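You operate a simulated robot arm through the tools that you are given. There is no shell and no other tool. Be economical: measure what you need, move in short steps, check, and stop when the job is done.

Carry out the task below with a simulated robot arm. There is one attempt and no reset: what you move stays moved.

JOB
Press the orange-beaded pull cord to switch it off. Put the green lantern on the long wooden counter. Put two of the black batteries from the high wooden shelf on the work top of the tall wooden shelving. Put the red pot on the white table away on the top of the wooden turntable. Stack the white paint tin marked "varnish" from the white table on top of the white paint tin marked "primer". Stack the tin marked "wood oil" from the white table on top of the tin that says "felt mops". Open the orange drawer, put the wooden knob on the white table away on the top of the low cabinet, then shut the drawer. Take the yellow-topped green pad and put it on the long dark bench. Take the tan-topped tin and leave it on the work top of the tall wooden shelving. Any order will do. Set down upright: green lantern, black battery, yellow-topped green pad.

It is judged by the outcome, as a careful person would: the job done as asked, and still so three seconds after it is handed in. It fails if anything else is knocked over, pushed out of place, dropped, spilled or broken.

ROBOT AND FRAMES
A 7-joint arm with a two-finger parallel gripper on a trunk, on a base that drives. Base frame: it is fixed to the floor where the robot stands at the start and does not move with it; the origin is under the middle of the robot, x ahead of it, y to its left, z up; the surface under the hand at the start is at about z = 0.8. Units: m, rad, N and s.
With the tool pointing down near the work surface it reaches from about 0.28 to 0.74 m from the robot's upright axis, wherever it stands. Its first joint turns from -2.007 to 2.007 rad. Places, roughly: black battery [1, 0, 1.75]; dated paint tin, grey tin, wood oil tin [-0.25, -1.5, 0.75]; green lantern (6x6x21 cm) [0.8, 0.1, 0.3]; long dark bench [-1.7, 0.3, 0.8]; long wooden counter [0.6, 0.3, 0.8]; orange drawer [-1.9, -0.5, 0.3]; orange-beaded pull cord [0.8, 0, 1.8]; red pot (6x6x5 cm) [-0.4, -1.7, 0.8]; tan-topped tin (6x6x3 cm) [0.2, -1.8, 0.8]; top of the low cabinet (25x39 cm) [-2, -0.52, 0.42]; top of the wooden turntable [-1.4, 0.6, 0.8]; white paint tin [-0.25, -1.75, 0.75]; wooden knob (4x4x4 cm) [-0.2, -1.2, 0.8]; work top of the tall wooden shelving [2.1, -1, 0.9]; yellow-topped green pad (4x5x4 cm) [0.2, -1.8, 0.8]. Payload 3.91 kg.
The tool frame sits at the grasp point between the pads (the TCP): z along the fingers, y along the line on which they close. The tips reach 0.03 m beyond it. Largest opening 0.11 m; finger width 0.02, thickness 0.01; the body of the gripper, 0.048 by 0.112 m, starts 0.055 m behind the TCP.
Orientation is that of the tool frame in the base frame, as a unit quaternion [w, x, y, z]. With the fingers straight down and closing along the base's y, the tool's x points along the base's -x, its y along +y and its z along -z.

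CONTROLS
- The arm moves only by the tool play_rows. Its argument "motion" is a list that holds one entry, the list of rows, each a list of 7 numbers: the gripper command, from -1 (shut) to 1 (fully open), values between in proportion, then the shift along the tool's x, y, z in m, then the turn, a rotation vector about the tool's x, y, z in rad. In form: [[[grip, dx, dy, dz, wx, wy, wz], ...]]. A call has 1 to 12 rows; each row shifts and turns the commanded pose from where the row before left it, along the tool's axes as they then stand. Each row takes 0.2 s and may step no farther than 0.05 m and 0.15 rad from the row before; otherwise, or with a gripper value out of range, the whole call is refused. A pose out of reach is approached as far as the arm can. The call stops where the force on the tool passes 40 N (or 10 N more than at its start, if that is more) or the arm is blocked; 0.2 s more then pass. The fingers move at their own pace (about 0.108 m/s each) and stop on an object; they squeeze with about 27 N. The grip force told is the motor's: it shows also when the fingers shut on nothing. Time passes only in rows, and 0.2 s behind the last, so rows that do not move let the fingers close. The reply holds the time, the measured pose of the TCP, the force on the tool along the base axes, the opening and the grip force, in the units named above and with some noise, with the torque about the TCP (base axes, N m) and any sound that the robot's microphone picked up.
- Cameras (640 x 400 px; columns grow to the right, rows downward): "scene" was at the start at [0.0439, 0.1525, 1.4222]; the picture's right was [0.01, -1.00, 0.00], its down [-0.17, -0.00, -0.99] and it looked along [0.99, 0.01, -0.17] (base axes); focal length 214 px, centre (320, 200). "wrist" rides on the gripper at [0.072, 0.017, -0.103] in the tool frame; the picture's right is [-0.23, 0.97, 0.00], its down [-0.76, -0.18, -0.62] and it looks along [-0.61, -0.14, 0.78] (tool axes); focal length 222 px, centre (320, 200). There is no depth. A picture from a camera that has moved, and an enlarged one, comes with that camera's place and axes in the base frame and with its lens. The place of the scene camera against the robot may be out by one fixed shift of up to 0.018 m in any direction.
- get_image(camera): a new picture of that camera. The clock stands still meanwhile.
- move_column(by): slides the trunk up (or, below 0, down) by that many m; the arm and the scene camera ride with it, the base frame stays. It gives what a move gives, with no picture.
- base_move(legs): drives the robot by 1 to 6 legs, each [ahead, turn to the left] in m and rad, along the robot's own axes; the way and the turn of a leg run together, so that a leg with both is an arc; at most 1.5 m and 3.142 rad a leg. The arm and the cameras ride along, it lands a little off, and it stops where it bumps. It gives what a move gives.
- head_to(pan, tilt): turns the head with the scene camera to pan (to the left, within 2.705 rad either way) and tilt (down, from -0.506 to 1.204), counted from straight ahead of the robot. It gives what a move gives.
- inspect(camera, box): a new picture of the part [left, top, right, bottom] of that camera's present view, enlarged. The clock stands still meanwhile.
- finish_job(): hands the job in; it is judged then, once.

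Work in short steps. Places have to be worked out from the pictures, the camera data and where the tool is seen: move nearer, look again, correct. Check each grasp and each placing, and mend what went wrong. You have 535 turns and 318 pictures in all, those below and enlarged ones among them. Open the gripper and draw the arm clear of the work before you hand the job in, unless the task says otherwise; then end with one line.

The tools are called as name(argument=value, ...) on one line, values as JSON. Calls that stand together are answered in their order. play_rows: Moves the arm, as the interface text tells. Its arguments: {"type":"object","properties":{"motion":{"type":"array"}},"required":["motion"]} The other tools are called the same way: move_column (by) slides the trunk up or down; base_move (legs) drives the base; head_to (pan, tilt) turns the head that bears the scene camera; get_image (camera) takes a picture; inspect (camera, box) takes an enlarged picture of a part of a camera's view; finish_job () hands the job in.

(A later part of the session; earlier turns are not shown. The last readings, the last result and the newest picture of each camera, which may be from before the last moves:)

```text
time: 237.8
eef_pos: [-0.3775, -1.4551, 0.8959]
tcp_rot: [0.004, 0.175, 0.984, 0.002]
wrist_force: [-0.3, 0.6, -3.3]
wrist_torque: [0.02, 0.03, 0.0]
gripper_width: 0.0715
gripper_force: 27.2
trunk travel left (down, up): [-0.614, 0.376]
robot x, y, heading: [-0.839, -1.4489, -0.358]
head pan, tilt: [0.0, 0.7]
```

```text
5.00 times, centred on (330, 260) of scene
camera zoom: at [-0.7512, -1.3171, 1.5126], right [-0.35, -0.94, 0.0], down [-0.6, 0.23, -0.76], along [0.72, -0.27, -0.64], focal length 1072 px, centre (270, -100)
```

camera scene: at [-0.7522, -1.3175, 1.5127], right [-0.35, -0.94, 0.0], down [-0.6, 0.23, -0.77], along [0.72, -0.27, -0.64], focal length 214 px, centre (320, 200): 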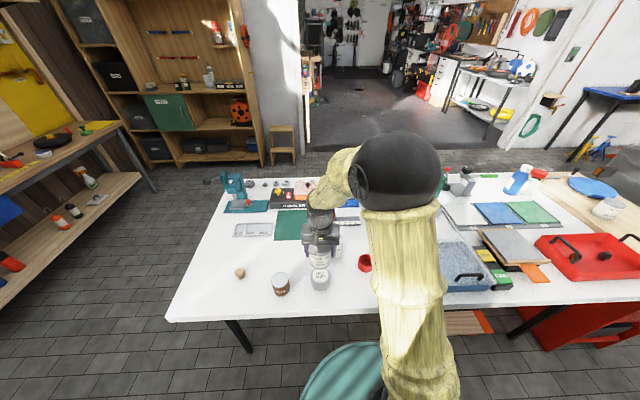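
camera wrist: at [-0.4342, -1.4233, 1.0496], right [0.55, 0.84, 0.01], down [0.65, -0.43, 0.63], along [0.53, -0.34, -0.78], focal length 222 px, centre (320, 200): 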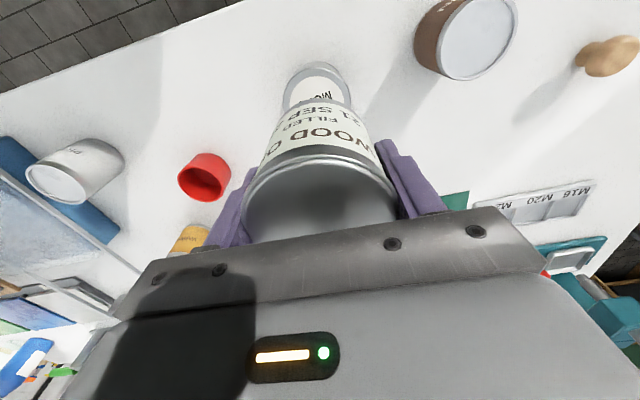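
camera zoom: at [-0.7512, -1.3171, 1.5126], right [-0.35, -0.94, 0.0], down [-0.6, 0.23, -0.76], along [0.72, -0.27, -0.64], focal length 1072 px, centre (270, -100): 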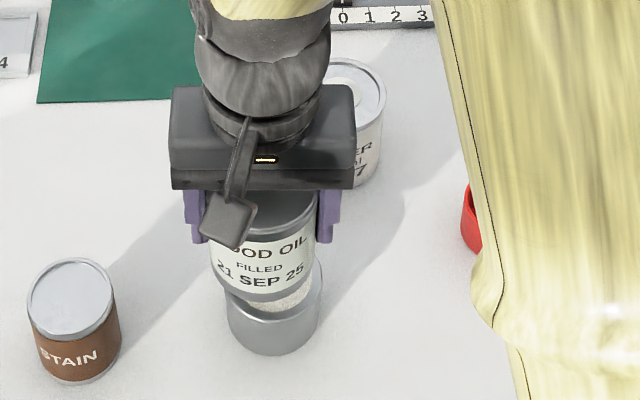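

Shift 7 mm right, then lower to contact.

play_rows(motion=[[[-1, 0, -0.007, 0, 0, 0, 0], [-1, 0, 0, 0.008, 0, 0, 0], [-1, 0, 0, 0.004, 0, 0, 0]]])

inspect(camera="wrist", box=[250, 40, 410, 140])

```text
time: 238.7
eef_pos: [-0.3789, -1.4619, 0.8851]
tcp_rot: [0.004, 0.175, 0.985, 0.004]
wrist_force: [0.3, 0.1, -3.9]
wrist_torque: [0.02, -0.01, 0.01]
gripper_width: 0.0712
gripper_force: 26.6
trunk travel left (down, up): [-0.614, 0.376]
robot x, y, heading: [-0.8389, -1.4508, -0.358]
head pan, tilt: [0.0, 0.7]
```

```text
4.00 times, centred on (330, 90) of wrist
camera zoom: at [-0.4422, -1.4206, 0.9881], right [0.55, 0.84, 0.01], down [0.65, -0.43, 0.63], along [0.53, -0.34, -0.78], focal length 888 px, centre (280, 640)
```

zoom: 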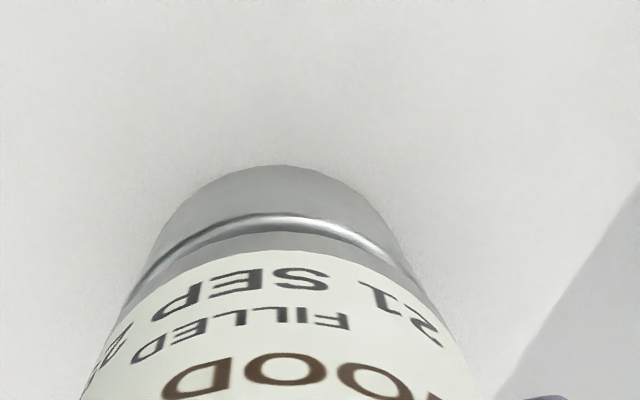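

Well aligned. Lower in 2–3 mm rows until contact.

play_rows(motion=[[[-1, 0, 0, 0.003, 0, 0, 0], [-1, 0, 0, 0.002, 0, 0, 0], [-1, 0, 0, 0.002, 0, 0, 0]]])

inspect(camera="wrist", box=[250, 40, 410, 140])

```text
time: 239.4
eef_pos: [-0.379, -1.4616, 0.8774]
tcp_rot: [0.003, 0.175, 0.985, 0.002]
wrist_force: [0.8, 0.0, -4.1]
wrist_torque: [0.01, 0.0, -0.01]
gripper_width: 0.0716
gripper_force: 26.7
trunk travel left (down, up): [-0.614, 0.376]
robot x, y, heading: [-0.8417, -1.45, -0.361]
head pan, tilt: [0.0, 0.7]
```

```text
4.00 times, centred on (330, 90) of wrist
camera zoom: at [-0.4422, -1.4206, 0.9802], right [0.55, 0.84, 0.01], down [0.65, -0.43, 0.63], along [0.53, -0.34, -0.78], focal length 888 px, centre (280, 640)
```

zoom: 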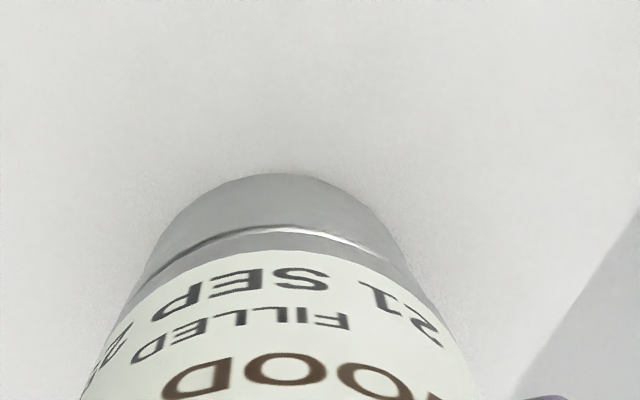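

play_rows(motion=[[[-1, 0, 0, 0.002, 0, 0, 0], [-1, 0, 0, 0.002, 0, 0, 0], [-1, 0, 0, 0, 0, 0, 0]]])

```text
time: 240.2
eef_pos: [-0.3785, -1.4625, 0.8724]
tcp_rot: [0.004, 0.176, 0.984, 0.002]
wrist_force: [-0.2, -0.3, -3.8]
wrist_torque: [-0.02, 0.02, -0.05]
gripper_width: 0.0712
gripper_force: 26.9
trunk travel left (down, up): [-0.614, 0.376]
robot x, y, heading: [-0.8411, -1.4482, -0.357]
head pan, tilt: [0.0, 0.7]
```

No contact yet; continue a few mm.

play_rows(motion=[[[-1, 0, 0, 0.002, 0, 0, 0], [-1, 0, 0, 0.002, 0, 0, 0], [-1, 0, 0, 0, 0, 0, 0]]])

inspect(camera="wrist", box=[250, 40, 410, 140])

```text
time: 241.1
eef_pos: [-0.3771, -1.4615, 0.8696]
tcp_rot: [0.004, 0.175, 0.985, 0.002]
wrist_force: [0.1, 0.2, -3.8]
wrist_torque: [0.01, 0.02, -0.01]
gripper_width: 0.0714
gripper_force: 26.7
trunk travel left (down, up): [-0.614, 0.376]
robot x, y, heading: [-0.8402, -1.4487, -0.36]
head pan, tilt: [0.0, 0.7]
```

```text
4.00 times, centred on (330, 90) of wrist
camera zoom: at [-0.4412, -1.4208, 0.9726], right [0.55, 0.84, 0.01], down [0.65, -0.43, 0.63], along [0.53, -0.34, -0.78], focal length 888 px, centre (280, 640)
```

zoom: 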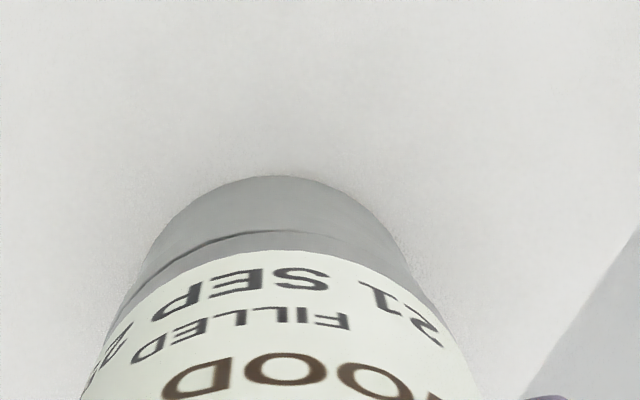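

play_rows(motion=[[[-1, 0, 0, 0.002, 0, 0, 0], [-1, 0, 0, 0.001, 0, 0, 0], [-1, 0, 0, 0, 0, 0, 0]]])

```text
time: 241.8
eef_pos: [-0.3788, -1.4617, 0.8673]
tcp_rot: [0.005, 0.175, 0.984, 0.003]
wrist_force: [0.2, 0.7, 0.4]
wrist_torque: [-0.06, 0.0, -0.01]
gripper_width: 0.0714
gripper_force: 27.8
trunk travel left (down, up): [-0.614, 0.376]
robot x, y, heading: [-0.8399, -1.4502, -0.359]
head pan, tilt: [0.0, 0.7]
```

Contact (force -3.8 → +0.4). Release, and rise straight up.

play_rows(motion=[[[-0.2, 0, 0, 0.0005, 0, 0, 0], [0.3, 0, 0, 0, 0, 0, 0], [0.8, 0, 0, 0, 0, 0, 0], [1, 0, 0, 0, 0, 0, 0], [1, 0, 0, -0.03, 0, 0, 0], [1, 0, 0, -0.05, 0, 0, 0], [1, 0, 0, -0.05, 0, 0, 0], [1, 0, 0, -0.05, 0, 0, 0]]])

inspect(camera="scene", box=[270, 200, 390, 300])

get_image(camera="wrist")

```text
time: 243.7
eef_pos: [-0.3835, -1.465, 1.0466]
tcp_rot: [0.005, 0.174, 0.985, 0.002]
wrist_force: [-0.2, 0.6, -0.3]
wrist_torque: [-0.03, -0.01, -0.02]
gripper_width: 0.1102
gripper_force: 0.1
trunk travel left (down, up): [-0.614, 0.376]
robot x, y, heading: [-0.8376, -1.4478, -0.358]
head pan, tilt: [0.0, 0.7]
```

```text
4.00 times, centred on (330, 250) of scene
camera zoom: at [-0.7524, -1.3171, 1.5126], right [-0.35, -0.94, 0.0], down [-0.6, 0.23, -0.77], along [0.72, -0.27, -0.64], focal length 858 px, centre (280, 0)
```

zoom: 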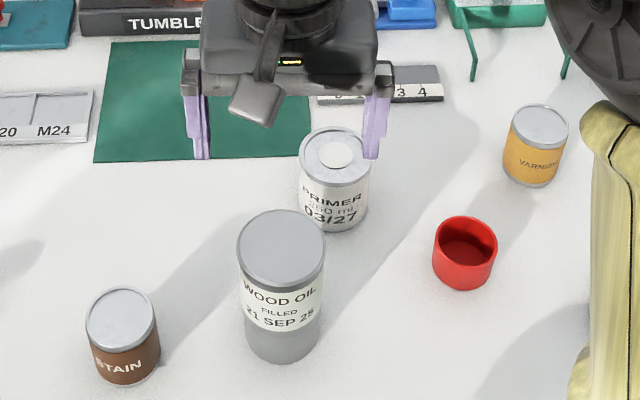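

```text
211 pictures are left
camera wrist: at [-0.4454, -1.423, 1.1507], right [0.55, 0.84, 0.01], down [0.65, -0.43, 0.63], along [0.53, -0.34, -0.78], focal length 222 px, centre (320, 200)
```

wrist: 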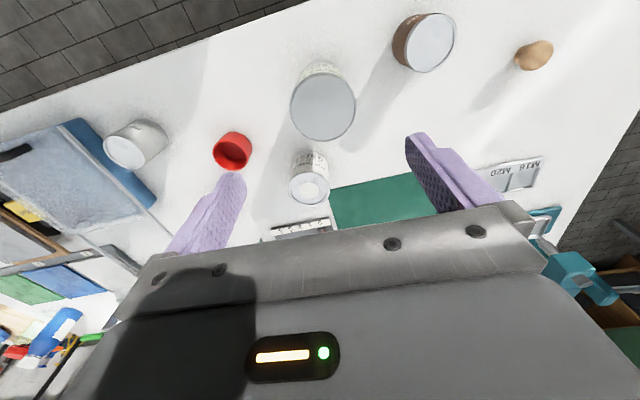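

Stacked well. Before the varnish task, check the other tin on the far wooden surface.

inspect(camera="scene", box=[440, 150, 640, 260])

```text
3.20 times, centred on (540, 205) of scene
camera zoom: at [-0.7524, -1.3171, 1.5126], right [-0.35, -0.94, 0.0], down [-0.6, 0.23, -0.77], along [0.72, -0.27, -0.64], focal length 686 px, centre (-384, 184)
```

zoom: 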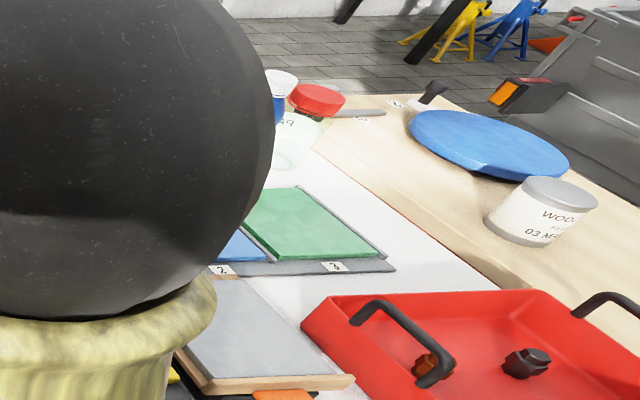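

That is a different wood-oil tin on another surface. Now move the hand toward the VARNISH tin.

play_rows(motion=[[[1, -0.025, -0.032, 0, 0, 0, 0], [1, -0.025, -0.032, 0, 0, 0, 0], [1, -0.025, -0.032, 0, 0, 0, 0], [1, -0.025, -0.032, 0, 0, 0, 0], [1, -0.025, -0.032, 0, 0, 0, 0], [1, -0.025, -0.032, 0, 0, 0, 0]]])

get_image(camera="wrist")

get_image(camera="scene")

```text
time: 245.1
eef_pos: [-0.3061, -1.6947, 1.0483]
tcp_rot: [0.005, 0.174, 0.985, 0.004]
wrist_force: [0.4, -0.1, -0.2]
wrist_torque: [0.03, -0.03, -0.01]
gripper_width: 0.1101
gripper_force: 0.0
trunk travel left (down, up): [-0.614, 0.376]
robot x, y, heading: [-0.8396, -1.4533, -0.358]
head pan, tilt: [0.0, 0.7]
```

```text
209 pictures are left
camera wrist: at [-0.3687, -1.6537, 1.1515], right [0.55, 0.84, 0.01], down [0.65, -0.43, 0.63], along [0.53, -0.34, -0.78], focal length 222 px, centre (320, 200)
```

wrist: 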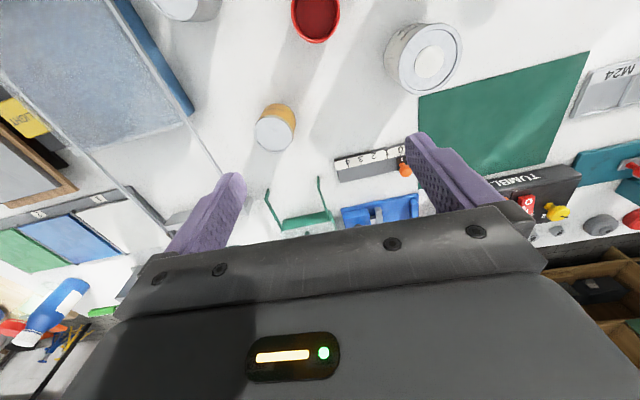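

```text
208 pictures are left
camera scene: at [-0.7515, -1.3179, 1.5126], right [-0.35, -0.94, 0.0], down [-0.6, 0.23, -0.76], along [0.72, -0.27, -0.64], focal length 214 px, centre (320, 200)
```

scene: 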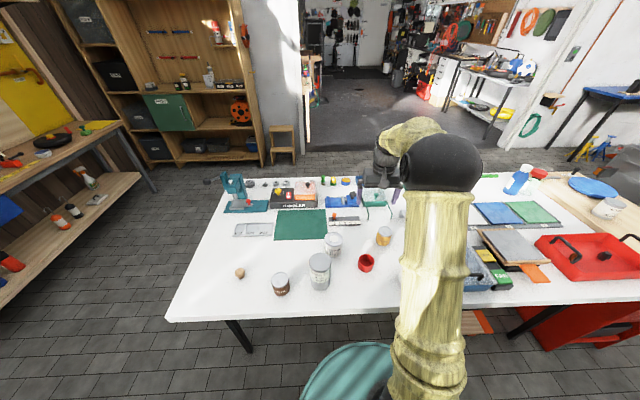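

VARNISH ≈ (-0.297,-1.785). Move above and descend part way.

play_rows(motion=[[[1, -0.02, -0.04, 0, 0, 0, 0], [1, -0.02, -0.041, 0, 0, 0, 0], [1, 0, 0, 0.045, 0, 0, 0], [1, 0, 0, 0.045, 0, 0, 0]]])

get_image(camera="wrist")

```text
time: 246.1
eef_pos: [-0.2946, -1.7848, 0.9555]
tcp_rot: [0.004, 0.176, 0.984, 0.003]
wrist_force: [0.0, 0.7, -0.2]
wrist_torque: [-0.01, -0.01, 0.0]
gripper_width: 0.1099
gripper_force: 0.1
trunk travel left (down, up): [-0.614, 0.376]
robot x, y, heading: [-0.8377, -1.4483, -0.363]
head pan, tilt: [0.0, 0.7]
```

```text
207 pictures are left
camera wrist: at [-0.3578, -1.7433, 1.0587], right [0.55, 0.84, 0.01], down [0.65, -0.43, 0.63], along [0.53, -0.34, -0.78], focal length 222 px, centre (320, 200)
```

wrist: 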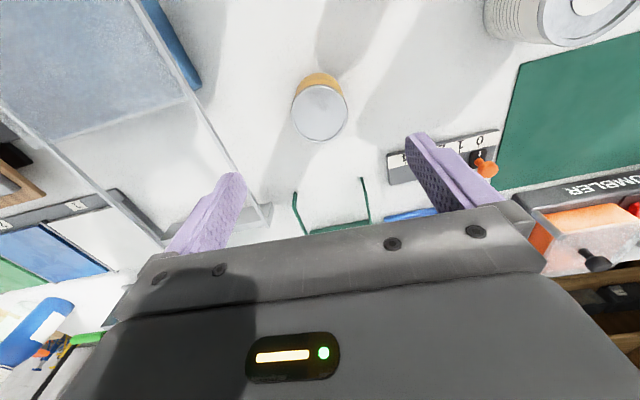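

Aligned within 5 mm; descend and grasp.

play_rows(motion=[[[1, 0.005, 0.004, 0.04, 0, 0, 0], [1, 0, 0, 0.045, 0, 0, 0], [1, 0, 0, 0.045, 0, 0, 0], [1, 0, 0, 0.014, 0, 0, 0], [0.3, 0, 0, 0, 0, 0, 0], [-0.3, 0, 0, 0, 0, 0, 0], [-1, 0, 0, 0, 0, 0, 0], [-1, 0, 0, 0, 0, 0, 0]]])

get_image(camera="wrist")

```text
time: 247.8
eef_pos: [-0.2966, -1.778, 0.8115]
tcp_rot: [0.004, 0.175, 0.985, 0.003]
wrist_force: [-0.2, -1.4, 0.0]
wrist_torque: [-0.1, 0.03, 0.01]
gripper_width: 0.0573
gripper_force: 27.5
trunk travel left (down, up): [-0.614, 0.376]
robot x, y, heading: [-0.8356, -1.4522, -0.357]
head pan, tilt: [0.0, 0.7]
```

```text
206 pictures are left
camera wrist: at [-0.3601, -1.737, 0.9153], right [0.55, 0.84, 0.01], down [0.65, -0.43, 0.63], along [0.53, -0.34, -0.78], focal length 222 px, centre (320, 200)
```

wrist: 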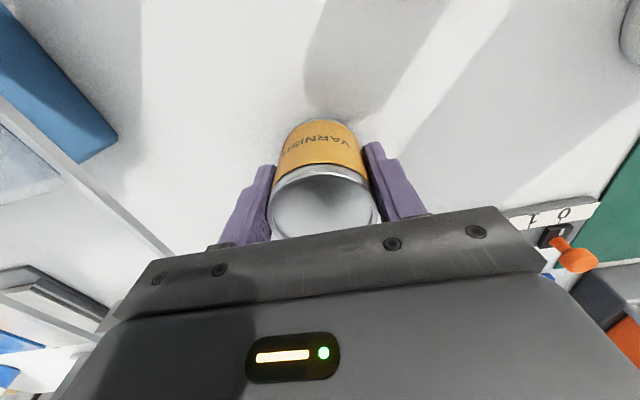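

Gripped. Lift and carry over the undated PRIMER tin at about (-0.480,-1.765).

play_rows(motion=[[[-1, 0, 0, -0.05, 0, 0, 0], [-1, 0, 0, -0.05, 0, 0, 0], [-1, 0, 0, -0.04, 0, 0, 0], [-1, 0.035, -0.01, 0, 0, 0, 0], [-1, 0.035, -0.01, 0, 0, 0, 0], [-1, 0.035, -0.01, 0, 0, 0, 0], [-1, 0.035, -0.01, 0, 0, 0, 0], [-1, 0.036, -0.011, 0, 0, 0, 0]]])

get_image(camera="wrist")

get_image(camera="scene")

```text
time: 249.7
eef_pos: [-0.4842, -1.7648, 0.9505]
tcp_rot: [0.005, 0.175, 0.984, 0.002]
wrist_force: [-1.0, 0.2, -2.2]
wrist_torque: [0.0, 0.01, 0.0]
gripper_width: 0.0572
gripper_force: 27.0
trunk travel left (down, up): [-0.614, 0.376]
robot x, y, heading: [-0.8395, -1.4513, -0.361]
head pan, tilt: [0.0, 0.7]
```

```text
205 pictures are left
camera wrist: at [-0.5465, -1.7247, 1.0539], right [0.55, 0.84, 0.01], down [0.65, -0.43, 0.63], along [0.53, -0.34, -0.78], focal length 222 px, centre (320, 200)
```

wrist: 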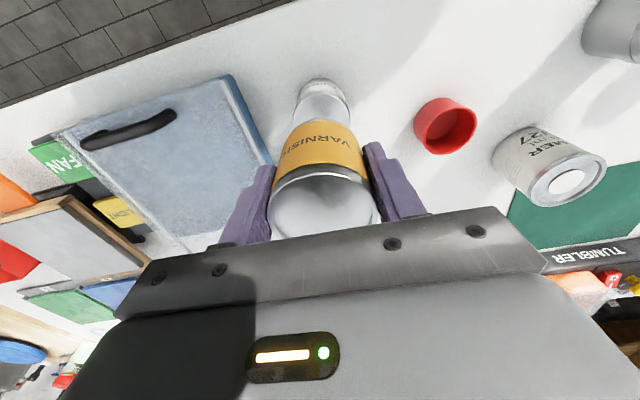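

```text
204 pictures are left
camera scene: at [-0.7524, -1.3173, 1.5126], right [-0.35, -0.94, 0.0], down [-0.6, 0.23, -0.77], along [0.72, -0.27, -0.64], focal length 214 px, centre (320, 200)
```

scene: 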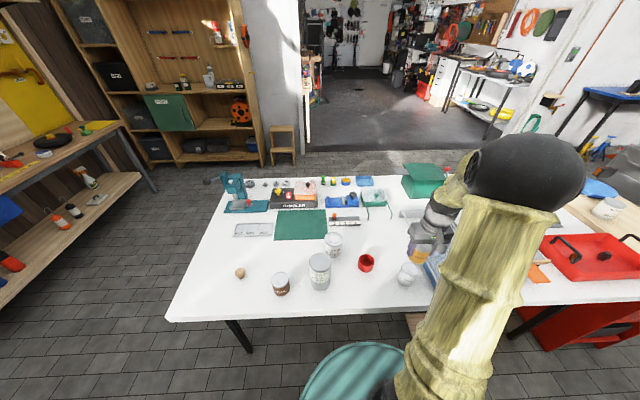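

inspect(camera="wrist", box=[240, 50, 400, 150])

inspect(camera="scene", box=[370, 220, 470, 300])

```text
4.00 times, centred on (320, 100) of wrist
camera zoom: at [-0.5465, -1.7247, 1.0539], right [0.55, 0.84, 0.01], down [0.65, -0.43, 0.63], along [0.53, -0.34, -0.78], focal length 888 px, centre (320, 600)
```

zoom: 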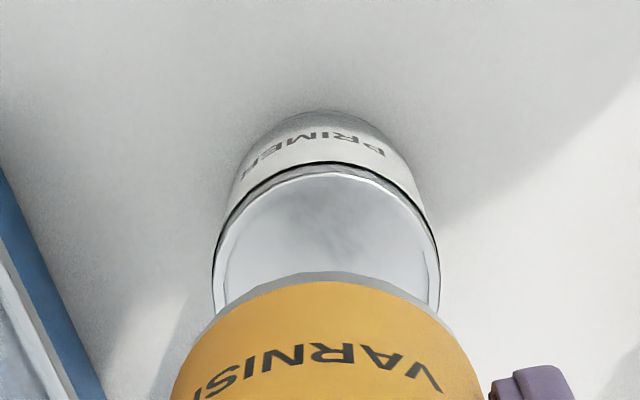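

```text
5.00 times, centred on (420, 260) of scene
camera zoom: at [-0.7524, -1.3173, 1.5126], right [-0.35, -0.94, 0.0], down [-0.6, 0.23, -0.77], along [0.72, -0.27, -0.64], focal length 1072 px, centre (-180, -100)
```

zoom: 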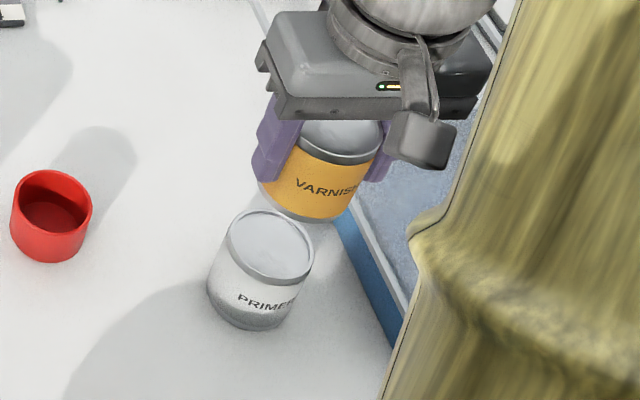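

Nearly aligned. Correct 5 mm and descend.

play_rows(motion=[[[-1, 0.005, -0.001, 0, 0, 0, 0], [-1, 0, 0, 0.025, 0, 0, 0], [-1, 0, 0, 0.02, 0, 0, 0]]])

inspect(camera="wrist", box=[240, 50, 400, 150])

```text
time: 250.4
eef_pos: [-0.485, -1.7638, 0.9053]
tcp_rot: [0.004, 0.176, 0.984, 0.003]
wrist_force: [0.2, -0.6, -2.9]
wrist_torque: [0.05, 0.01, 0.0]
gripper_width: 0.0574
gripper_force: 27.3
trunk travel left (down, up): [-0.614, 0.376]
robot x, y, heading: [-0.841, -1.4494, -0.358]
head pan, tilt: [0.0, 0.7]
```

```text
4.00 times, centred on (320, 100) of wrist
camera zoom: at [-0.5474, -1.7231, 1.0079], right [0.55, 0.84, 0.01], down [0.65, -0.43, 0.63], along [0.53, -0.34, -0.78], focal length 888 px, centre (320, 600)
```

zoom: 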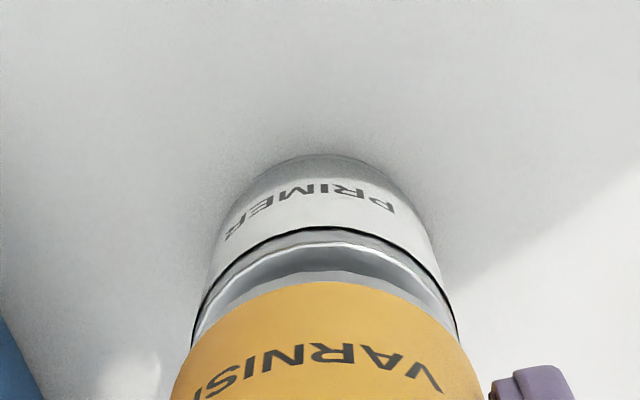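

play_rows(motion=[[[-1, 0.003, 0, 0.006, 0, 0, 0], [-1, 0, 0, 0.005, 0, 0, 0], [-1, 0, 0, 0, 0, 0, 0]]])

inspect(camera="wrist", box=[240, 50, 400, 150])

inspect(camera="scene", box=[370, 220, 470, 300])

```text
time: 251.2
eef_pos: [-0.4875, -1.763, 0.8943]
tcp_rot: [0.004, 0.175, 0.985, 0.003]
wrist_force: [1.4, -0.3, -1.6]
wrist_torque: [-0.03, 0.02, -0.01]
gripper_width: 0.0572
gripper_force: 27.1
trunk travel left (down, up): [-0.614, 0.376]
robot x, y, heading: [-0.8404, -1.4519, -0.356]
head pan, tilt: [0.0, 0.7]
```

```text
4.00 times, centred on (320, 100) of wrist
camera zoom: at [-0.5511, -1.7222, 0.9971], right [0.55, 0.84, 0.01], down [0.65, -0.43, 0.63], along [0.53, -0.34, -0.78], focal length 888 px, centre (320, 600)
```

zoom: 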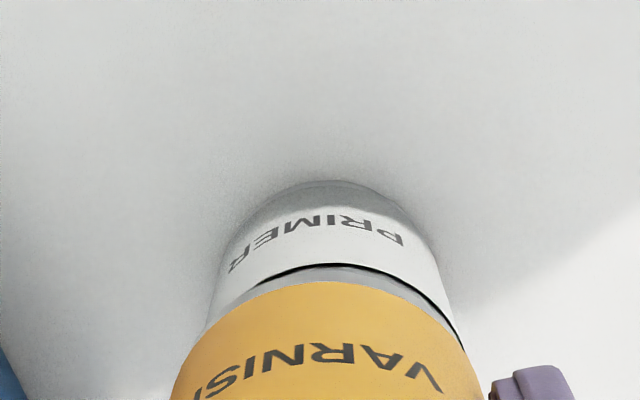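

```text
5.00 times, centred on (420, 260) of scene
camera zoom: at [-0.7517, -1.3174, 1.5126], right [-0.35, -0.94, 0.0], down [-0.6, 0.23, -0.76], along [0.72, -0.27, -0.64], focal length 1072 px, centre (-180, -100)
```

zoom: 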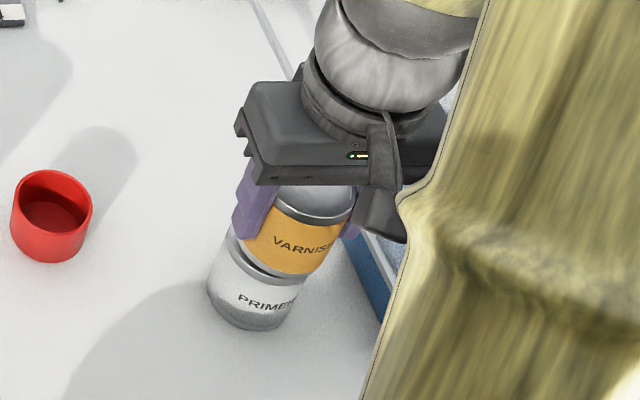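

Looks good; lower to contact.

play_rows(motion=[[[-1, 0, 0.001, 0.003, 0, 0, 0], [-1, 0, 0, 0.002, 0, 0, 0], [-1, 0, 0, 0, 0, 0, 0]]])

```text
time: 252.1
eef_pos: [-0.4878, -1.7618, 0.8891]
tcp_rot: [0.004, 0.175, 0.985, 0.002]
wrist_force: [-0.3, -0.4, -3.2]
wrist_torque: [0.02, 0.02, 0.03]
gripper_width: 0.0572
gripper_force: 27.1
trunk travel left (down, up): [-0.614, 0.376]
robot x, y, heading: [-0.8418, -1.4504, -0.359]
head pan, tilt: [0.0, 0.7]
```

play_rows(motion=[[[-1, 0, 0, 0.002, 0, 0, 0], [-1, 0, 0, 0.002, 0, 0, 0], [-1, 0, 0, 0, 0, 0, 0]]])

inspect(camera="wrist", box=[240, 50, 400, 150])

```text
time: 252.8
eef_pos: [-0.4894, -1.763, 0.8841]
tcp_rot: [0.004, 0.176, 0.984, 0.002]
wrist_force: [0.2, -0.5, -1.8]
wrist_torque: [-0.02, 0.02, 0.01]
gripper_width: 0.0573
gripper_force: 26.9
trunk travel left (down, up): [-0.614, 0.376]
robot x, y, heading: [-0.8412, -1.4498, -0.359]
head pan, tilt: [0.0, 0.7]
```

```text
4.00 times, centred on (320, 100) of wrist
camera zoom: at [-0.5519, -1.7213, 0.9881], right [0.55, 0.84, 0.01], down [0.65, -0.43, 0.63], along [0.53, -0.34, -0.78], focal length 888 px, centre (320, 600)
```

zoom: 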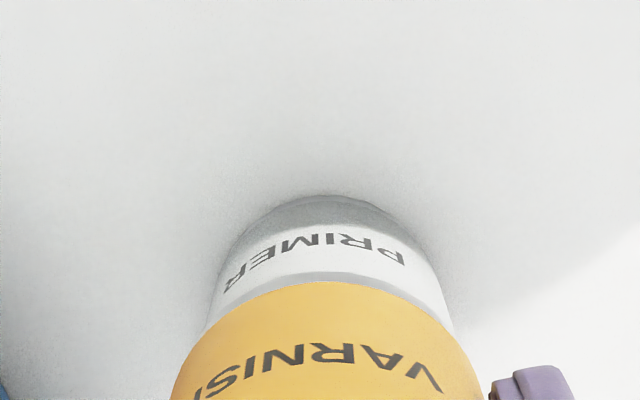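

play_rows(motion=[[[-1, 0, 0, 0.001, 0, 0, 0], [-1, 0, 0, 0.001, 0, 0, 0], [-1, 0, 0, 0, 0, 0, 0]]])

```text
time: 253.7
eef_pos: [-0.4893, -1.7618, 0.8843]
tcp_rot: [0.006, 0.175, 0.985, 0.002]
wrist_force: [1.0, 1.0, 14.7]
wrist_torque: [-0.17, 0.01, 0.05]
gripper_width: 0.0573
gripper_force: 26.6
trunk travel left (down, up): [-0.614, 0.376]
robot x, y, heading: [-0.8418, -1.4512, -0.357]
head pan, tilt: [0.0, 0.7]
```

Contact (14.7 N). Back off 1 mm, open just enough, and rise.

play_rows(motion=[[[-1, 0, 0, -0.0012, 0, 0, 0], [-0.2, 0, 0, 0, 0, 0, 0], [0.3, 0, 0, 0, 0, 0, 0], [0.7, 0, 0, 0, 0, 0, 0], [0.7, 0, 0, -0.03, 0, 0, 0], [0.7, 0, 0, -0.05, 0, 0, 0], [0.7, 0, 0, -0.05, 0, 0, 0], [1, 0, 0, -0.05, 0, 0, 0]]])

get_image(camera="wrist")

inspect(camera="scene", box=[340, 200, 480, 300])

```text
time: 255.4
eef_pos: [-0.4911, -1.7632, 1.0655]
tcp_rot: [0.005, 0.176, 0.984, 0.003]
wrist_force: [-0.1, -0.7, 0.0]
wrist_torque: [0.0, 0.0, -0.02]
gripper_width: 0.1098
gripper_force: 0.0
trunk travel left (down, up): [-0.614, 0.376]
robot x, y, heading: [-0.8389, -1.4502, -0.361]
head pan, tilt: [0.0, 0.7]
```

```text
197 pictures are left
camera wrist: at [-0.5539, -1.7225, 1.1687], right [0.55, 0.84, 0.01], down [0.65, -0.43, 0.63], along [0.53, -0.34, -0.78], focal length 222 px, centre (320, 200)
```

wrist: 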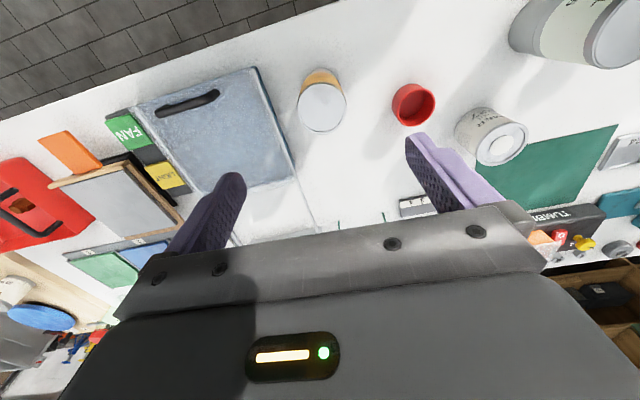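

```text
4.00 times, centred on (410, 250) of scene
camera zoom: at [-0.7523, -1.3169, 1.5125], right [-0.35, -0.94, 0.0], down [-0.6, 0.23, -0.77], along [0.72, -0.27, -0.64], focal length 858 px, centre (-40, 0)
```

zoom: 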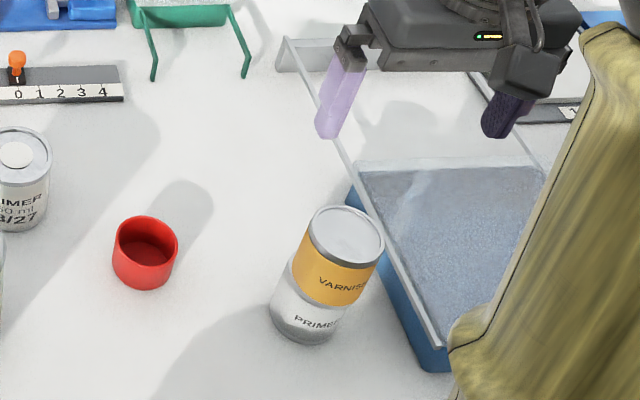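

Stack done. Next the red pot at ≈(-0.384,-1.653). Move over and partially down.

play_rows(motion=[[[1, -0.02, 0.045, 0, 0, 0, 0], [1, -0.02, 0.048, 0, 0, 0, 0], [1, -0.02, 0.045, 0, 0, 0, 0], [1, 0, 0, 0.05, 0, 0, 0], [1, 0, 0, 0.05, 0, 0, 0], [1, 0, 0, 0.03, 0, 0, 0]]])

get_image(camera="wrist")

```text
refused: row 2 steps farther than a row can; nothing moved
```

```text
195 pictures are left
camera wrist: at [-0.5539, -1.7225, 1.1687], right [0.55, 0.84, 0.01], down [0.65, -0.43, 0.63], along [0.53, -0.34, -0.78], focal length 222 px, centre (320, 200)
```

wrist: 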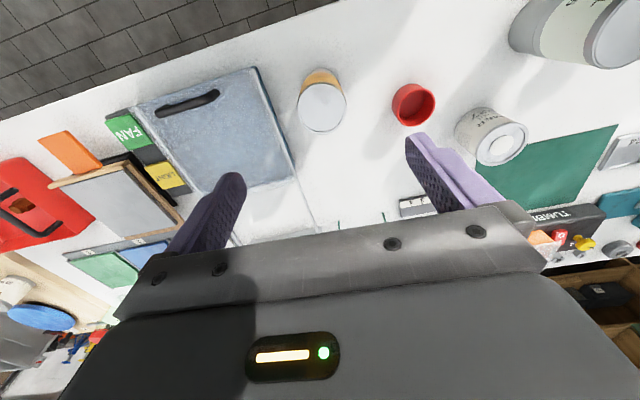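

The step was a hair too large; redo with smaller rows.

play_rows(motion=[[[1, -0.016, 0.035, 0, 0, 0, 0], [1, -0.016, 0.035, 0, 0, 0, 0], [1, -0.015, 0.035, 0, 0, 0, 0], [1, -0.015, 0.036, 0, 0, 0, 0], [1, 0, 0, 0.045, 0, 0, 0], [1, 0, 0, 0.045, 0, 0, 0], [1, 0, 0, 0.04, 0, 0, 0]]])

get_image(camera="wrist")

```text
time: 257.1
eef_pos: [-0.3815, -1.6536, 0.934]
tcp_rot: [0.004, 0.176, 0.984, 0.002]
wrist_force: [1.3, -0.1, 0.7]
wrist_torque: [-0.01, 0.0, -0.03]
gripper_width: 0.1102
gripper_force: 0.0
trunk travel left (down, up): [-0.614, 0.376]
robot x, y, heading: [-0.8395, -1.4491, -0.357]
head pan, tilt: [0.0, 0.7]
```

```text
194 pictures are left
camera wrist: at [-0.4447, -1.6119, 1.0375], right [0.55, 0.84, 0.01], down [0.65, -0.43, 0.63], along [0.53, -0.34, -0.78], focal length 222 px, centre (320, 200)
```

wrist: 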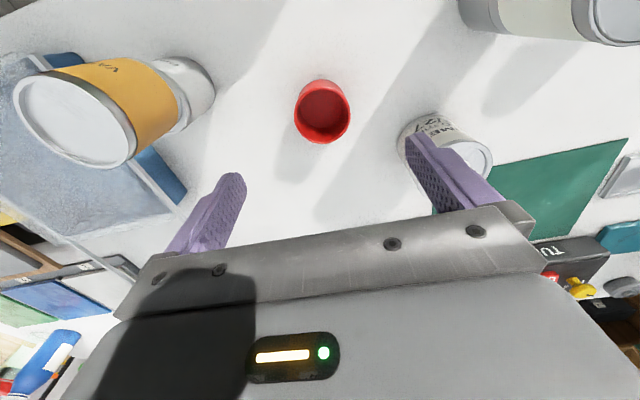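

play_rows(motion=[[[1, -0.002, 0.005, 0.045, 0, 0, 0], [1, 0, 0, 0.045, 0, 0, 0], [1, 0, 0, 0.045, 0, 0, 0], [0.7, 0, 0, 0.008, 0, 0, 0], [0.2, 0, 0, 0, 0, 0, 0], [-0.3, 0, 0, 0, 0, 0, 0], [-1, 0, 0, 0, 0, 0, 0], [-1, 0, 0, 0, 0, 0, 0]]])

get_image(camera="wrist")

```text
time: 258.9
eef_pos: [-0.3774, -1.6459, 0.793]
tcp_rot: [0.005, 0.175, 0.985, 0.003]
wrist_force: [-0.3, 0.4, 0.0]
wrist_torque: [-0.01, 0.0, 0.0]
gripper_width: 0.0583
gripper_force: 27.0
trunk travel left (down, up): [-0.614, 0.376]
robot x, y, heading: [-0.8356, -1.4508, -0.353]
head pan, tilt: [0.0, 0.7]
```

```text
193 pictures are left
camera wrist: at [-0.4399, -1.6054, 0.8961], right [0.55, 0.84, 0.01], down [0.65, -0.43, 0.63], along [0.53, -0.34, -0.78], focal length 222 px, centre (320, 200)
```

wrist: 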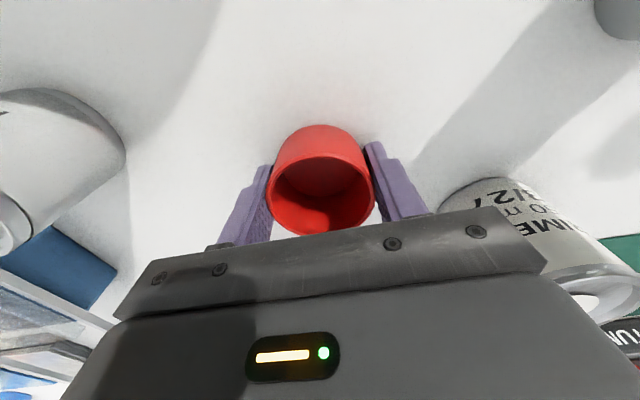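

Gripped the pot. Lift and back off, then drive toward the dark bench's turntable.

play_rows(motion=[[[-1, 0, 0, -0.04, 0, 0, 0], [-1, 0, 0, -0.05, 0, 0, 0], [-1, 0, 0, -0.05, 0, 0, 0], [-1, 0, 0, -0.05, 0, 0, 0], [-1, 0, 0, -0.05, 0, 0, 0], [-1, 0, 0, -0.05, 0, 0, 0], [-1, 0, 0, 0, 0, 0, 0]]])

get_image(camera="wrist")

base_move(legs=[[-0.3, 0], [0, 1.79], [1.2, 0]])

head_to(pan=0.9, tilt=0.5)

get_image(camera="scene")

```text
time: 260.4
eef_pos: [-0.3787, -1.6479, 1.0856]
tcp_rot: [0.003, 0.175, 0.985, 0.003]
wrist_force: [0.2, 0.6, -0.4]
wrist_torque: [-0.01, -0.01, 0.03]
gripper_width: 0.058
gripper_force: 26.8
trunk travel left (down, up): [-0.614, 0.376]
robot x, y, heading: [-0.8396, -1.4526, -0.364]
head pan, tilt: [0.0, 0.7]
```

```text
192 pictures are left
camera wrist: at [-0.4424, -1.6061, 1.1882], right [0.55, 0.84, 0.01], down [0.65, -0.43, 0.63], along [0.53, -0.34, -0.78], focal length 222 px, centre (320, 200)
```

wrist: 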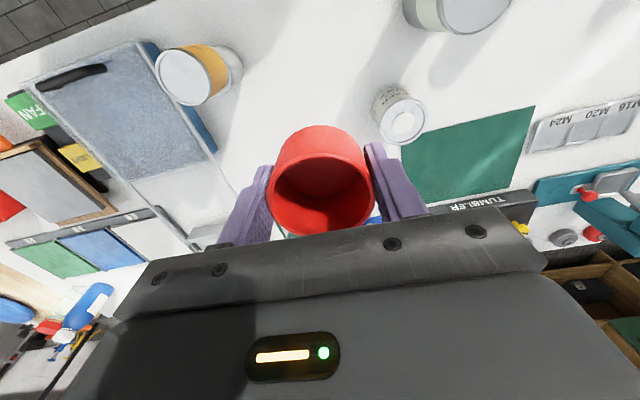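

```text
time: 275.7
eef_pos: [-0.8632, 0.3351, 1.0848]
tcp_rot: [0.001, -0.659, 0.752, 0.006]
wrist_force: [-0.5, -0.1, -1.0]
wrist_torque: [-0.01, 0.04, 0.0]
gripper_width: 0.0581
gripper_force: 27.2
trunk travel left (down, up): [-0.614, 0.376]
robot x, y, heading: [-0.956, -0.1552, 1.437]
head pan, tilt: [0.0, 0.7]
```

```text
time: 276.9
eef_pos: [-0.8631, 0.337, 1.0841]
tcp_rot: [0.001, -0.659, 0.752, 0.005]
wrist_force: [-0.7, -0.5, -0.3]
wrist_torque: [-0.01, -0.01, 0.02]
gripper_width: 0.0582
gripper_force: 27.4
trunk travel left (down, up): [-0.614, 0.376]
robot x, y, heading: [-0.9554, -0.1602, 1.431]
head pan, tilt: [0.901, 0.499]
```

```text
191 pictures are left
camera scene: at [-1.1665, -0.1308, 1.5303], right [0.72, 0.69, 0.0], down [0.33, -0.35, -0.88], along [-0.61, 0.64, -0.48], focal length 214 px, centre (320, 200)
```

scene: 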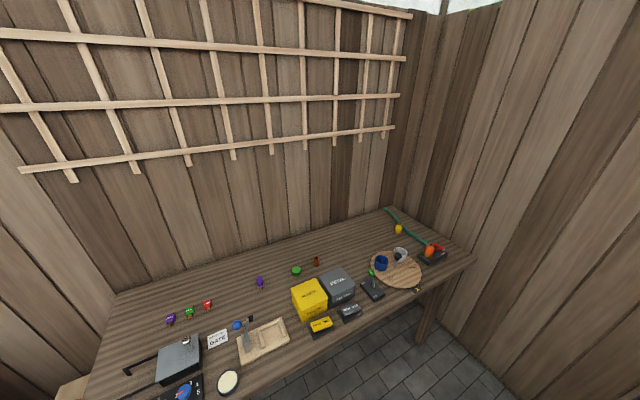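

Turntable at ≈(-1.40,0.60) with a mug and cup on it. Move up beside it and face it.

base_move(legs=[[0.43, 0], [0, 1.37]])

head_to(pan=-0.3, tilt=0.75)

get_image(camera="scene")

get_image(camera="wrist")

```text
time: 284.7
eef_pos: [-1.3565, 0.4606, 1.0855]
tcp_rot: [0.002, 0.985, -0.175, -0.004]
wrist_force: [0.3, -0.7, -0.4]
wrist_torque: [0.03, 0.02, -0.01]
gripper_width: 0.0583
gripper_force: 26.8
trunk travel left (down, up): [-0.614, 0.376]
robot x, y, heading: [-0.8953, 0.2596, 2.782]
head pan, tilt: [0.901, 0.499]
```

```text
time: 286.1
eef_pos: [-1.3566, 0.4599, 1.0856]
tcp_rot: [0.003, 0.985, -0.175, -0.004]
wrist_force: [0.5, -0.5, -0.5]
wrist_torque: [0.0, -0.01, 0.01]
gripper_width: 0.058
gripper_force: 27.1
trunk travel left (down, up): [-0.614, 0.376]
robot x, y, heading: [-0.8959, 0.2647, 2.785]
head pan, tilt: [-0.3, 0.75]
```

```text
190 pictures are left
camera scene: at [-0.9485, 0.1481, 1.5084], right [0.61, 0.79, 0.0], down [0.54, -0.42, -0.73], along [-0.58, 0.45, -0.68], focal length 214 px, centre (320, 200)
```

scene: 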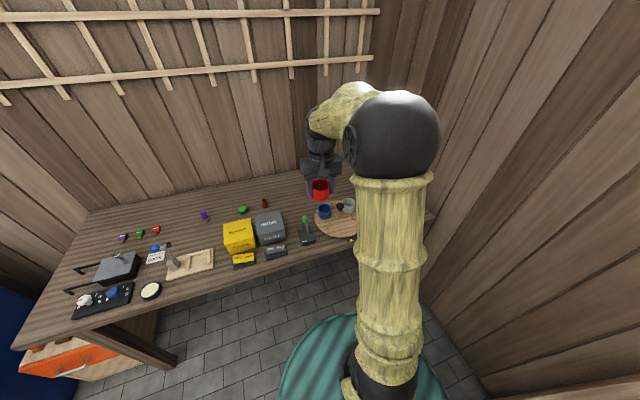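

```text
189 pictures are left
camera wrist: at [-1.2936, 0.4207, 1.1877], right [-0.55, -0.84, 0.01], down [-0.65, 0.43, 0.63], along [-0.53, 0.34, -0.78], focal length 222 px, centre (320, 200)
```

wrist: 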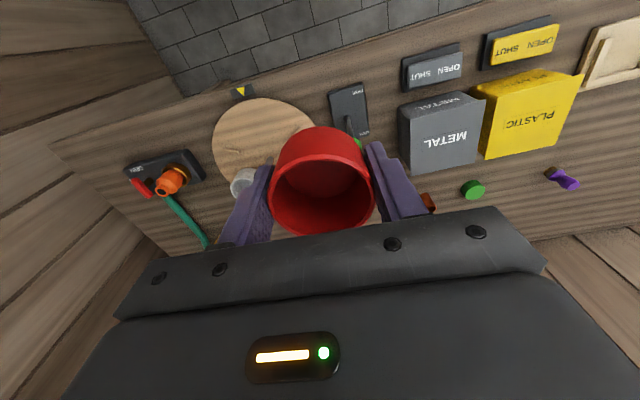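

inspect(camera="scene", box=[280, 170, 380, 250])

inspect(camera="wrist", box=[180, 80, 360, 220])

```text
5.00 times, centred on (330, 210) of scene
camera zoom: at [-0.9485, 0.1481, 1.5084], right [0.61, 0.79, 0.0], down [0.54, -0.42, -0.73], along [-0.58, 0.45, -0.68], focal length 1072 px, centre (270, 150)
```

zoom: 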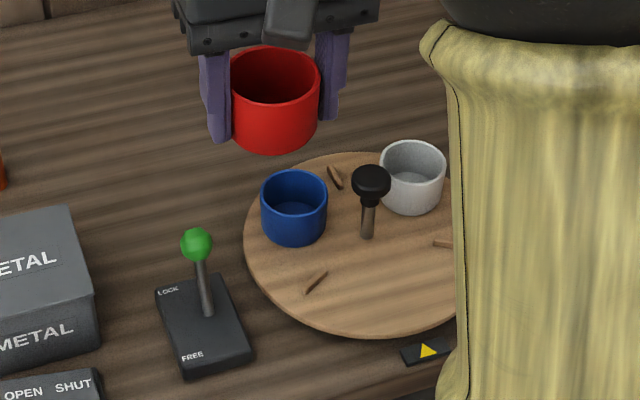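

```text
2.86 times, centred on (270, 150) of wrist
camera zoom: at [-1.2936, 0.4207, 1.1877], right [-0.55, -0.84, 0.01], down [-0.65, 0.43, 0.63], along [-0.53, 0.34, -0.78], focal length 635 px, centre (463, 343)
```

zoom: 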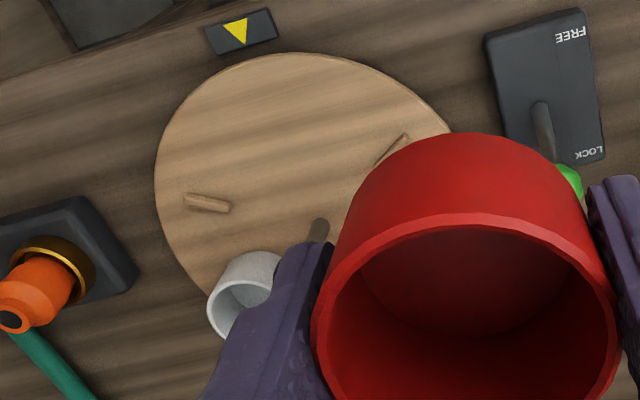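

The front sector of the turntable, between pegs, is free: target ≈(-1.343,0.568). Move over it and descend part way.

play_rows(motion=[[[-1, -0.008, -0.035, 0, 0, 0, 0], [-1, -0.008, -0.035, 0, 0, 0, 0], [-1, -0.008, -0.036, 0, 0, 0, 0], [-1, 0, 0, 0.05, 0, 0, 0], [-1, 0, 0, 0.05, 0, 0, 0], [-1, 0, 0, 0.04, 0, 0, 0]]])

get_image(camera="wrist")

get_image(camera="scene")

```text
time: 287.5
eef_pos: [-1.3422, 0.5681, 0.944]
tcp_rot: [0.003, 0.984, -0.176, -0.005]
wrist_force: [-0.1, 0.5, -0.8]
wrist_torque: [-0.02, -0.03, -0.02]
gripper_width: 0.058
gripper_force: 26.9
trunk travel left (down, up): [-0.614, 0.376]
robot x, y, heading: [-0.894, 0.2631, 2.785]
head pan, tilt: [-0.3, 0.75]
```

```text
186 pictures are left
camera wrist: at [-1.2797, 0.5275, 1.047], right [-0.55, -0.84, 0.01], down [-0.65, 0.43, 0.63], along [-0.53, 0.34, -0.78], focal length 222 px, centre (320, 200)
```

wrist: 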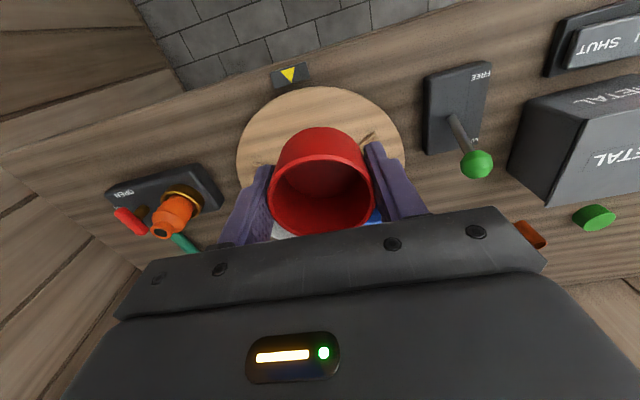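

```text
185 pictures are left
camera scene: at [-0.9489, 0.1487, 1.5084], right [0.61, 0.79, 0.0], down [0.54, -0.42, -0.73], along [-0.58, 0.45, -0.68], focal length 214 px, centre (320, 200)
```

scene: 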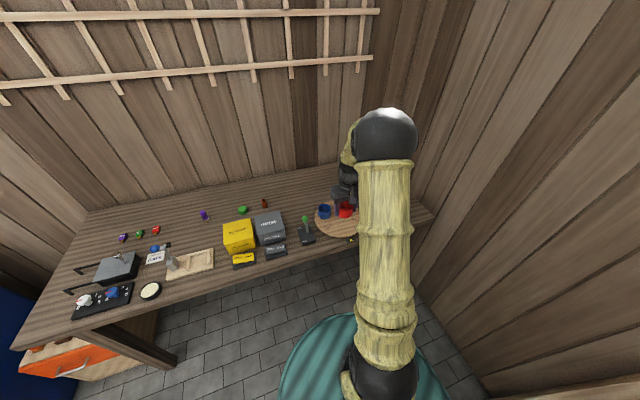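

Pot must go ~2.2 cm farther in to sit fully on the disk. Adjust and descend.

play_rows(motion=[[[-1, -0.022, 0, 0, 0, 0, 0], [-1, 0, 0, 0.03, 0, 0, 0], [-1, 0, 0, 0.025, 0, 0, 0]]])

get_image(camera="wrist")

inspect(camera="scene", box=[280, 170, 380, 250])

```text
time: 288.3
eef_pos: [-1.3643, 0.5758, 0.8887]
tcp_rot: [0.004, 0.984, -0.175, -0.004]
wrist_force: [0.7, -0.3, 0.6]
wrist_torque: [-0.05, 0.01, -0.03]
gripper_width: 0.0582
gripper_force: 27.4
trunk travel left (down, up): [-0.614, 0.376]
robot x, y, heading: [-0.896, 0.2635, 2.781]
head pan, tilt: [-0.3, 0.75]
```

```text
184 pictures are left
camera wrist: at [-1.3021, 0.5354, 0.9912], right [-0.55, -0.84, 0.01], down [-0.65, 0.43, 0.63], along [-0.53, 0.34, -0.78], focal length 222 px, centre (320, 200)
```

wrist: 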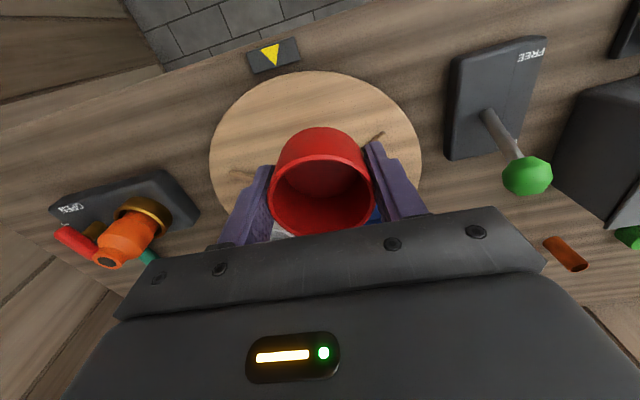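

```text
5.00 times, centred on (330, 210) of scene
camera zoom: at [-0.9486, 0.1484, 1.5084], right [0.61, 0.79, 0.0], down [0.54, -0.42, -0.73], along [-0.58, 0.45, -0.68], focal length 1072 px, centre (270, 150)
```

zoom: 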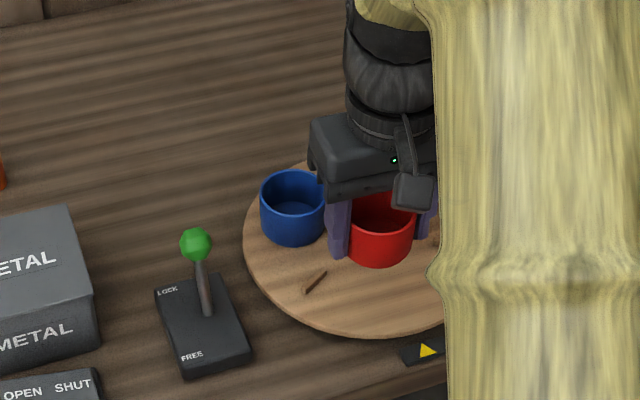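

Good. Descend slowly to contact.

play_rows(motion=[[[-1, 0, 0, 0.01, 0, 0, 0], [-1, 0, 0, 0.006, 0, 0, 0], [-1, 0, 0, 0.003, 0, 0, 0], [-1, 0, 0, 0, 0, 0, 0]]])

```text
time: 289.3
eef_pos: [-1.3647, 0.5761, 0.87]
tcp_rot: [0.002, 0.985, -0.175, -0.005]
wrist_force: [0.1, 0.2, -0.2]
wrist_torque: [-0.02, 0.01, 0.0]
gripper_width: 0.0581
gripper_force: 27.5
trunk travel left (down, up): [-0.614, 0.376]
robot x, y, heading: [-0.8976, 0.2653, 2.784]
head pan, tilt: [-0.3, 0.75]
```

play_rows(motion=[[[-1, 0, 0, 0.003, 0, 0, 0], [-1, 0, 0, 0.003, 0, 0, 0], [-1, 0, 0, 0.003, 0, 0, 0], [-1, 0, 0, 0, 0, 0, 0]]])

inspect(camera="scene", box=[280, 170, 380, 250])

```text
time: 290.3
eef_pos: [-1.366, 0.5761, 0.8633]
tcp_rot: [0.003, 0.985, -0.175, -0.004]
wrist_force: [0.8, -0.6, -0.8]
wrist_torque: [0.02, 0.04, -0.01]
gripper_width: 0.0579
gripper_force: 26.9
trunk travel left (down, up): [-0.614, 0.376]
robot x, y, heading: [-0.895, 0.2618, 2.781]
head pan, tilt: [-0.3, 0.75]
```

```text
5.00 times, centred on (330, 210) of scene
camera zoom: at [-0.9486, 0.1483, 1.5083], right [0.61, 0.79, 0.0], down [0.54, -0.42, -0.73], along [-0.58, 0.45, -0.68], focal length 1072 px, centre (270, 150)
```

zoom: 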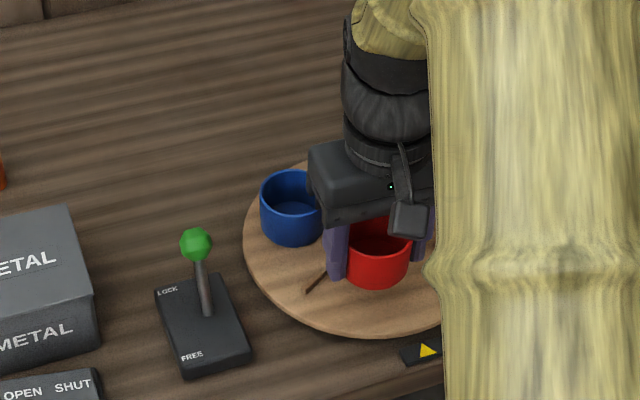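

play_rows(motion=[[[-1, 0, 0, 0.003, 0, 0, 0], [-1, 0, 0, 0.003, 0, 0, 0], [-1, 0, 0, 0.002, 0, 0, 0], [-1, 0, 0, 0, 0, 0, 0]]])

```text
time: 291.3
eef_pos: [-1.3663, 0.5761, 0.853]
tcp_rot: [0.003, 0.984, -0.176, -0.004]
wrist_force: [0.1, -0.1, 0.4]
wrist_torque: [-0.03, 0.02, -0.02]
gripper_width: 0.058
gripper_force: 27.2
trunk travel left (down, up): [-0.614, 0.376]
robot x, y, heading: [-0.8998, 0.2652, 2.779]
head pan, tilt: [-0.3, 0.75]
```

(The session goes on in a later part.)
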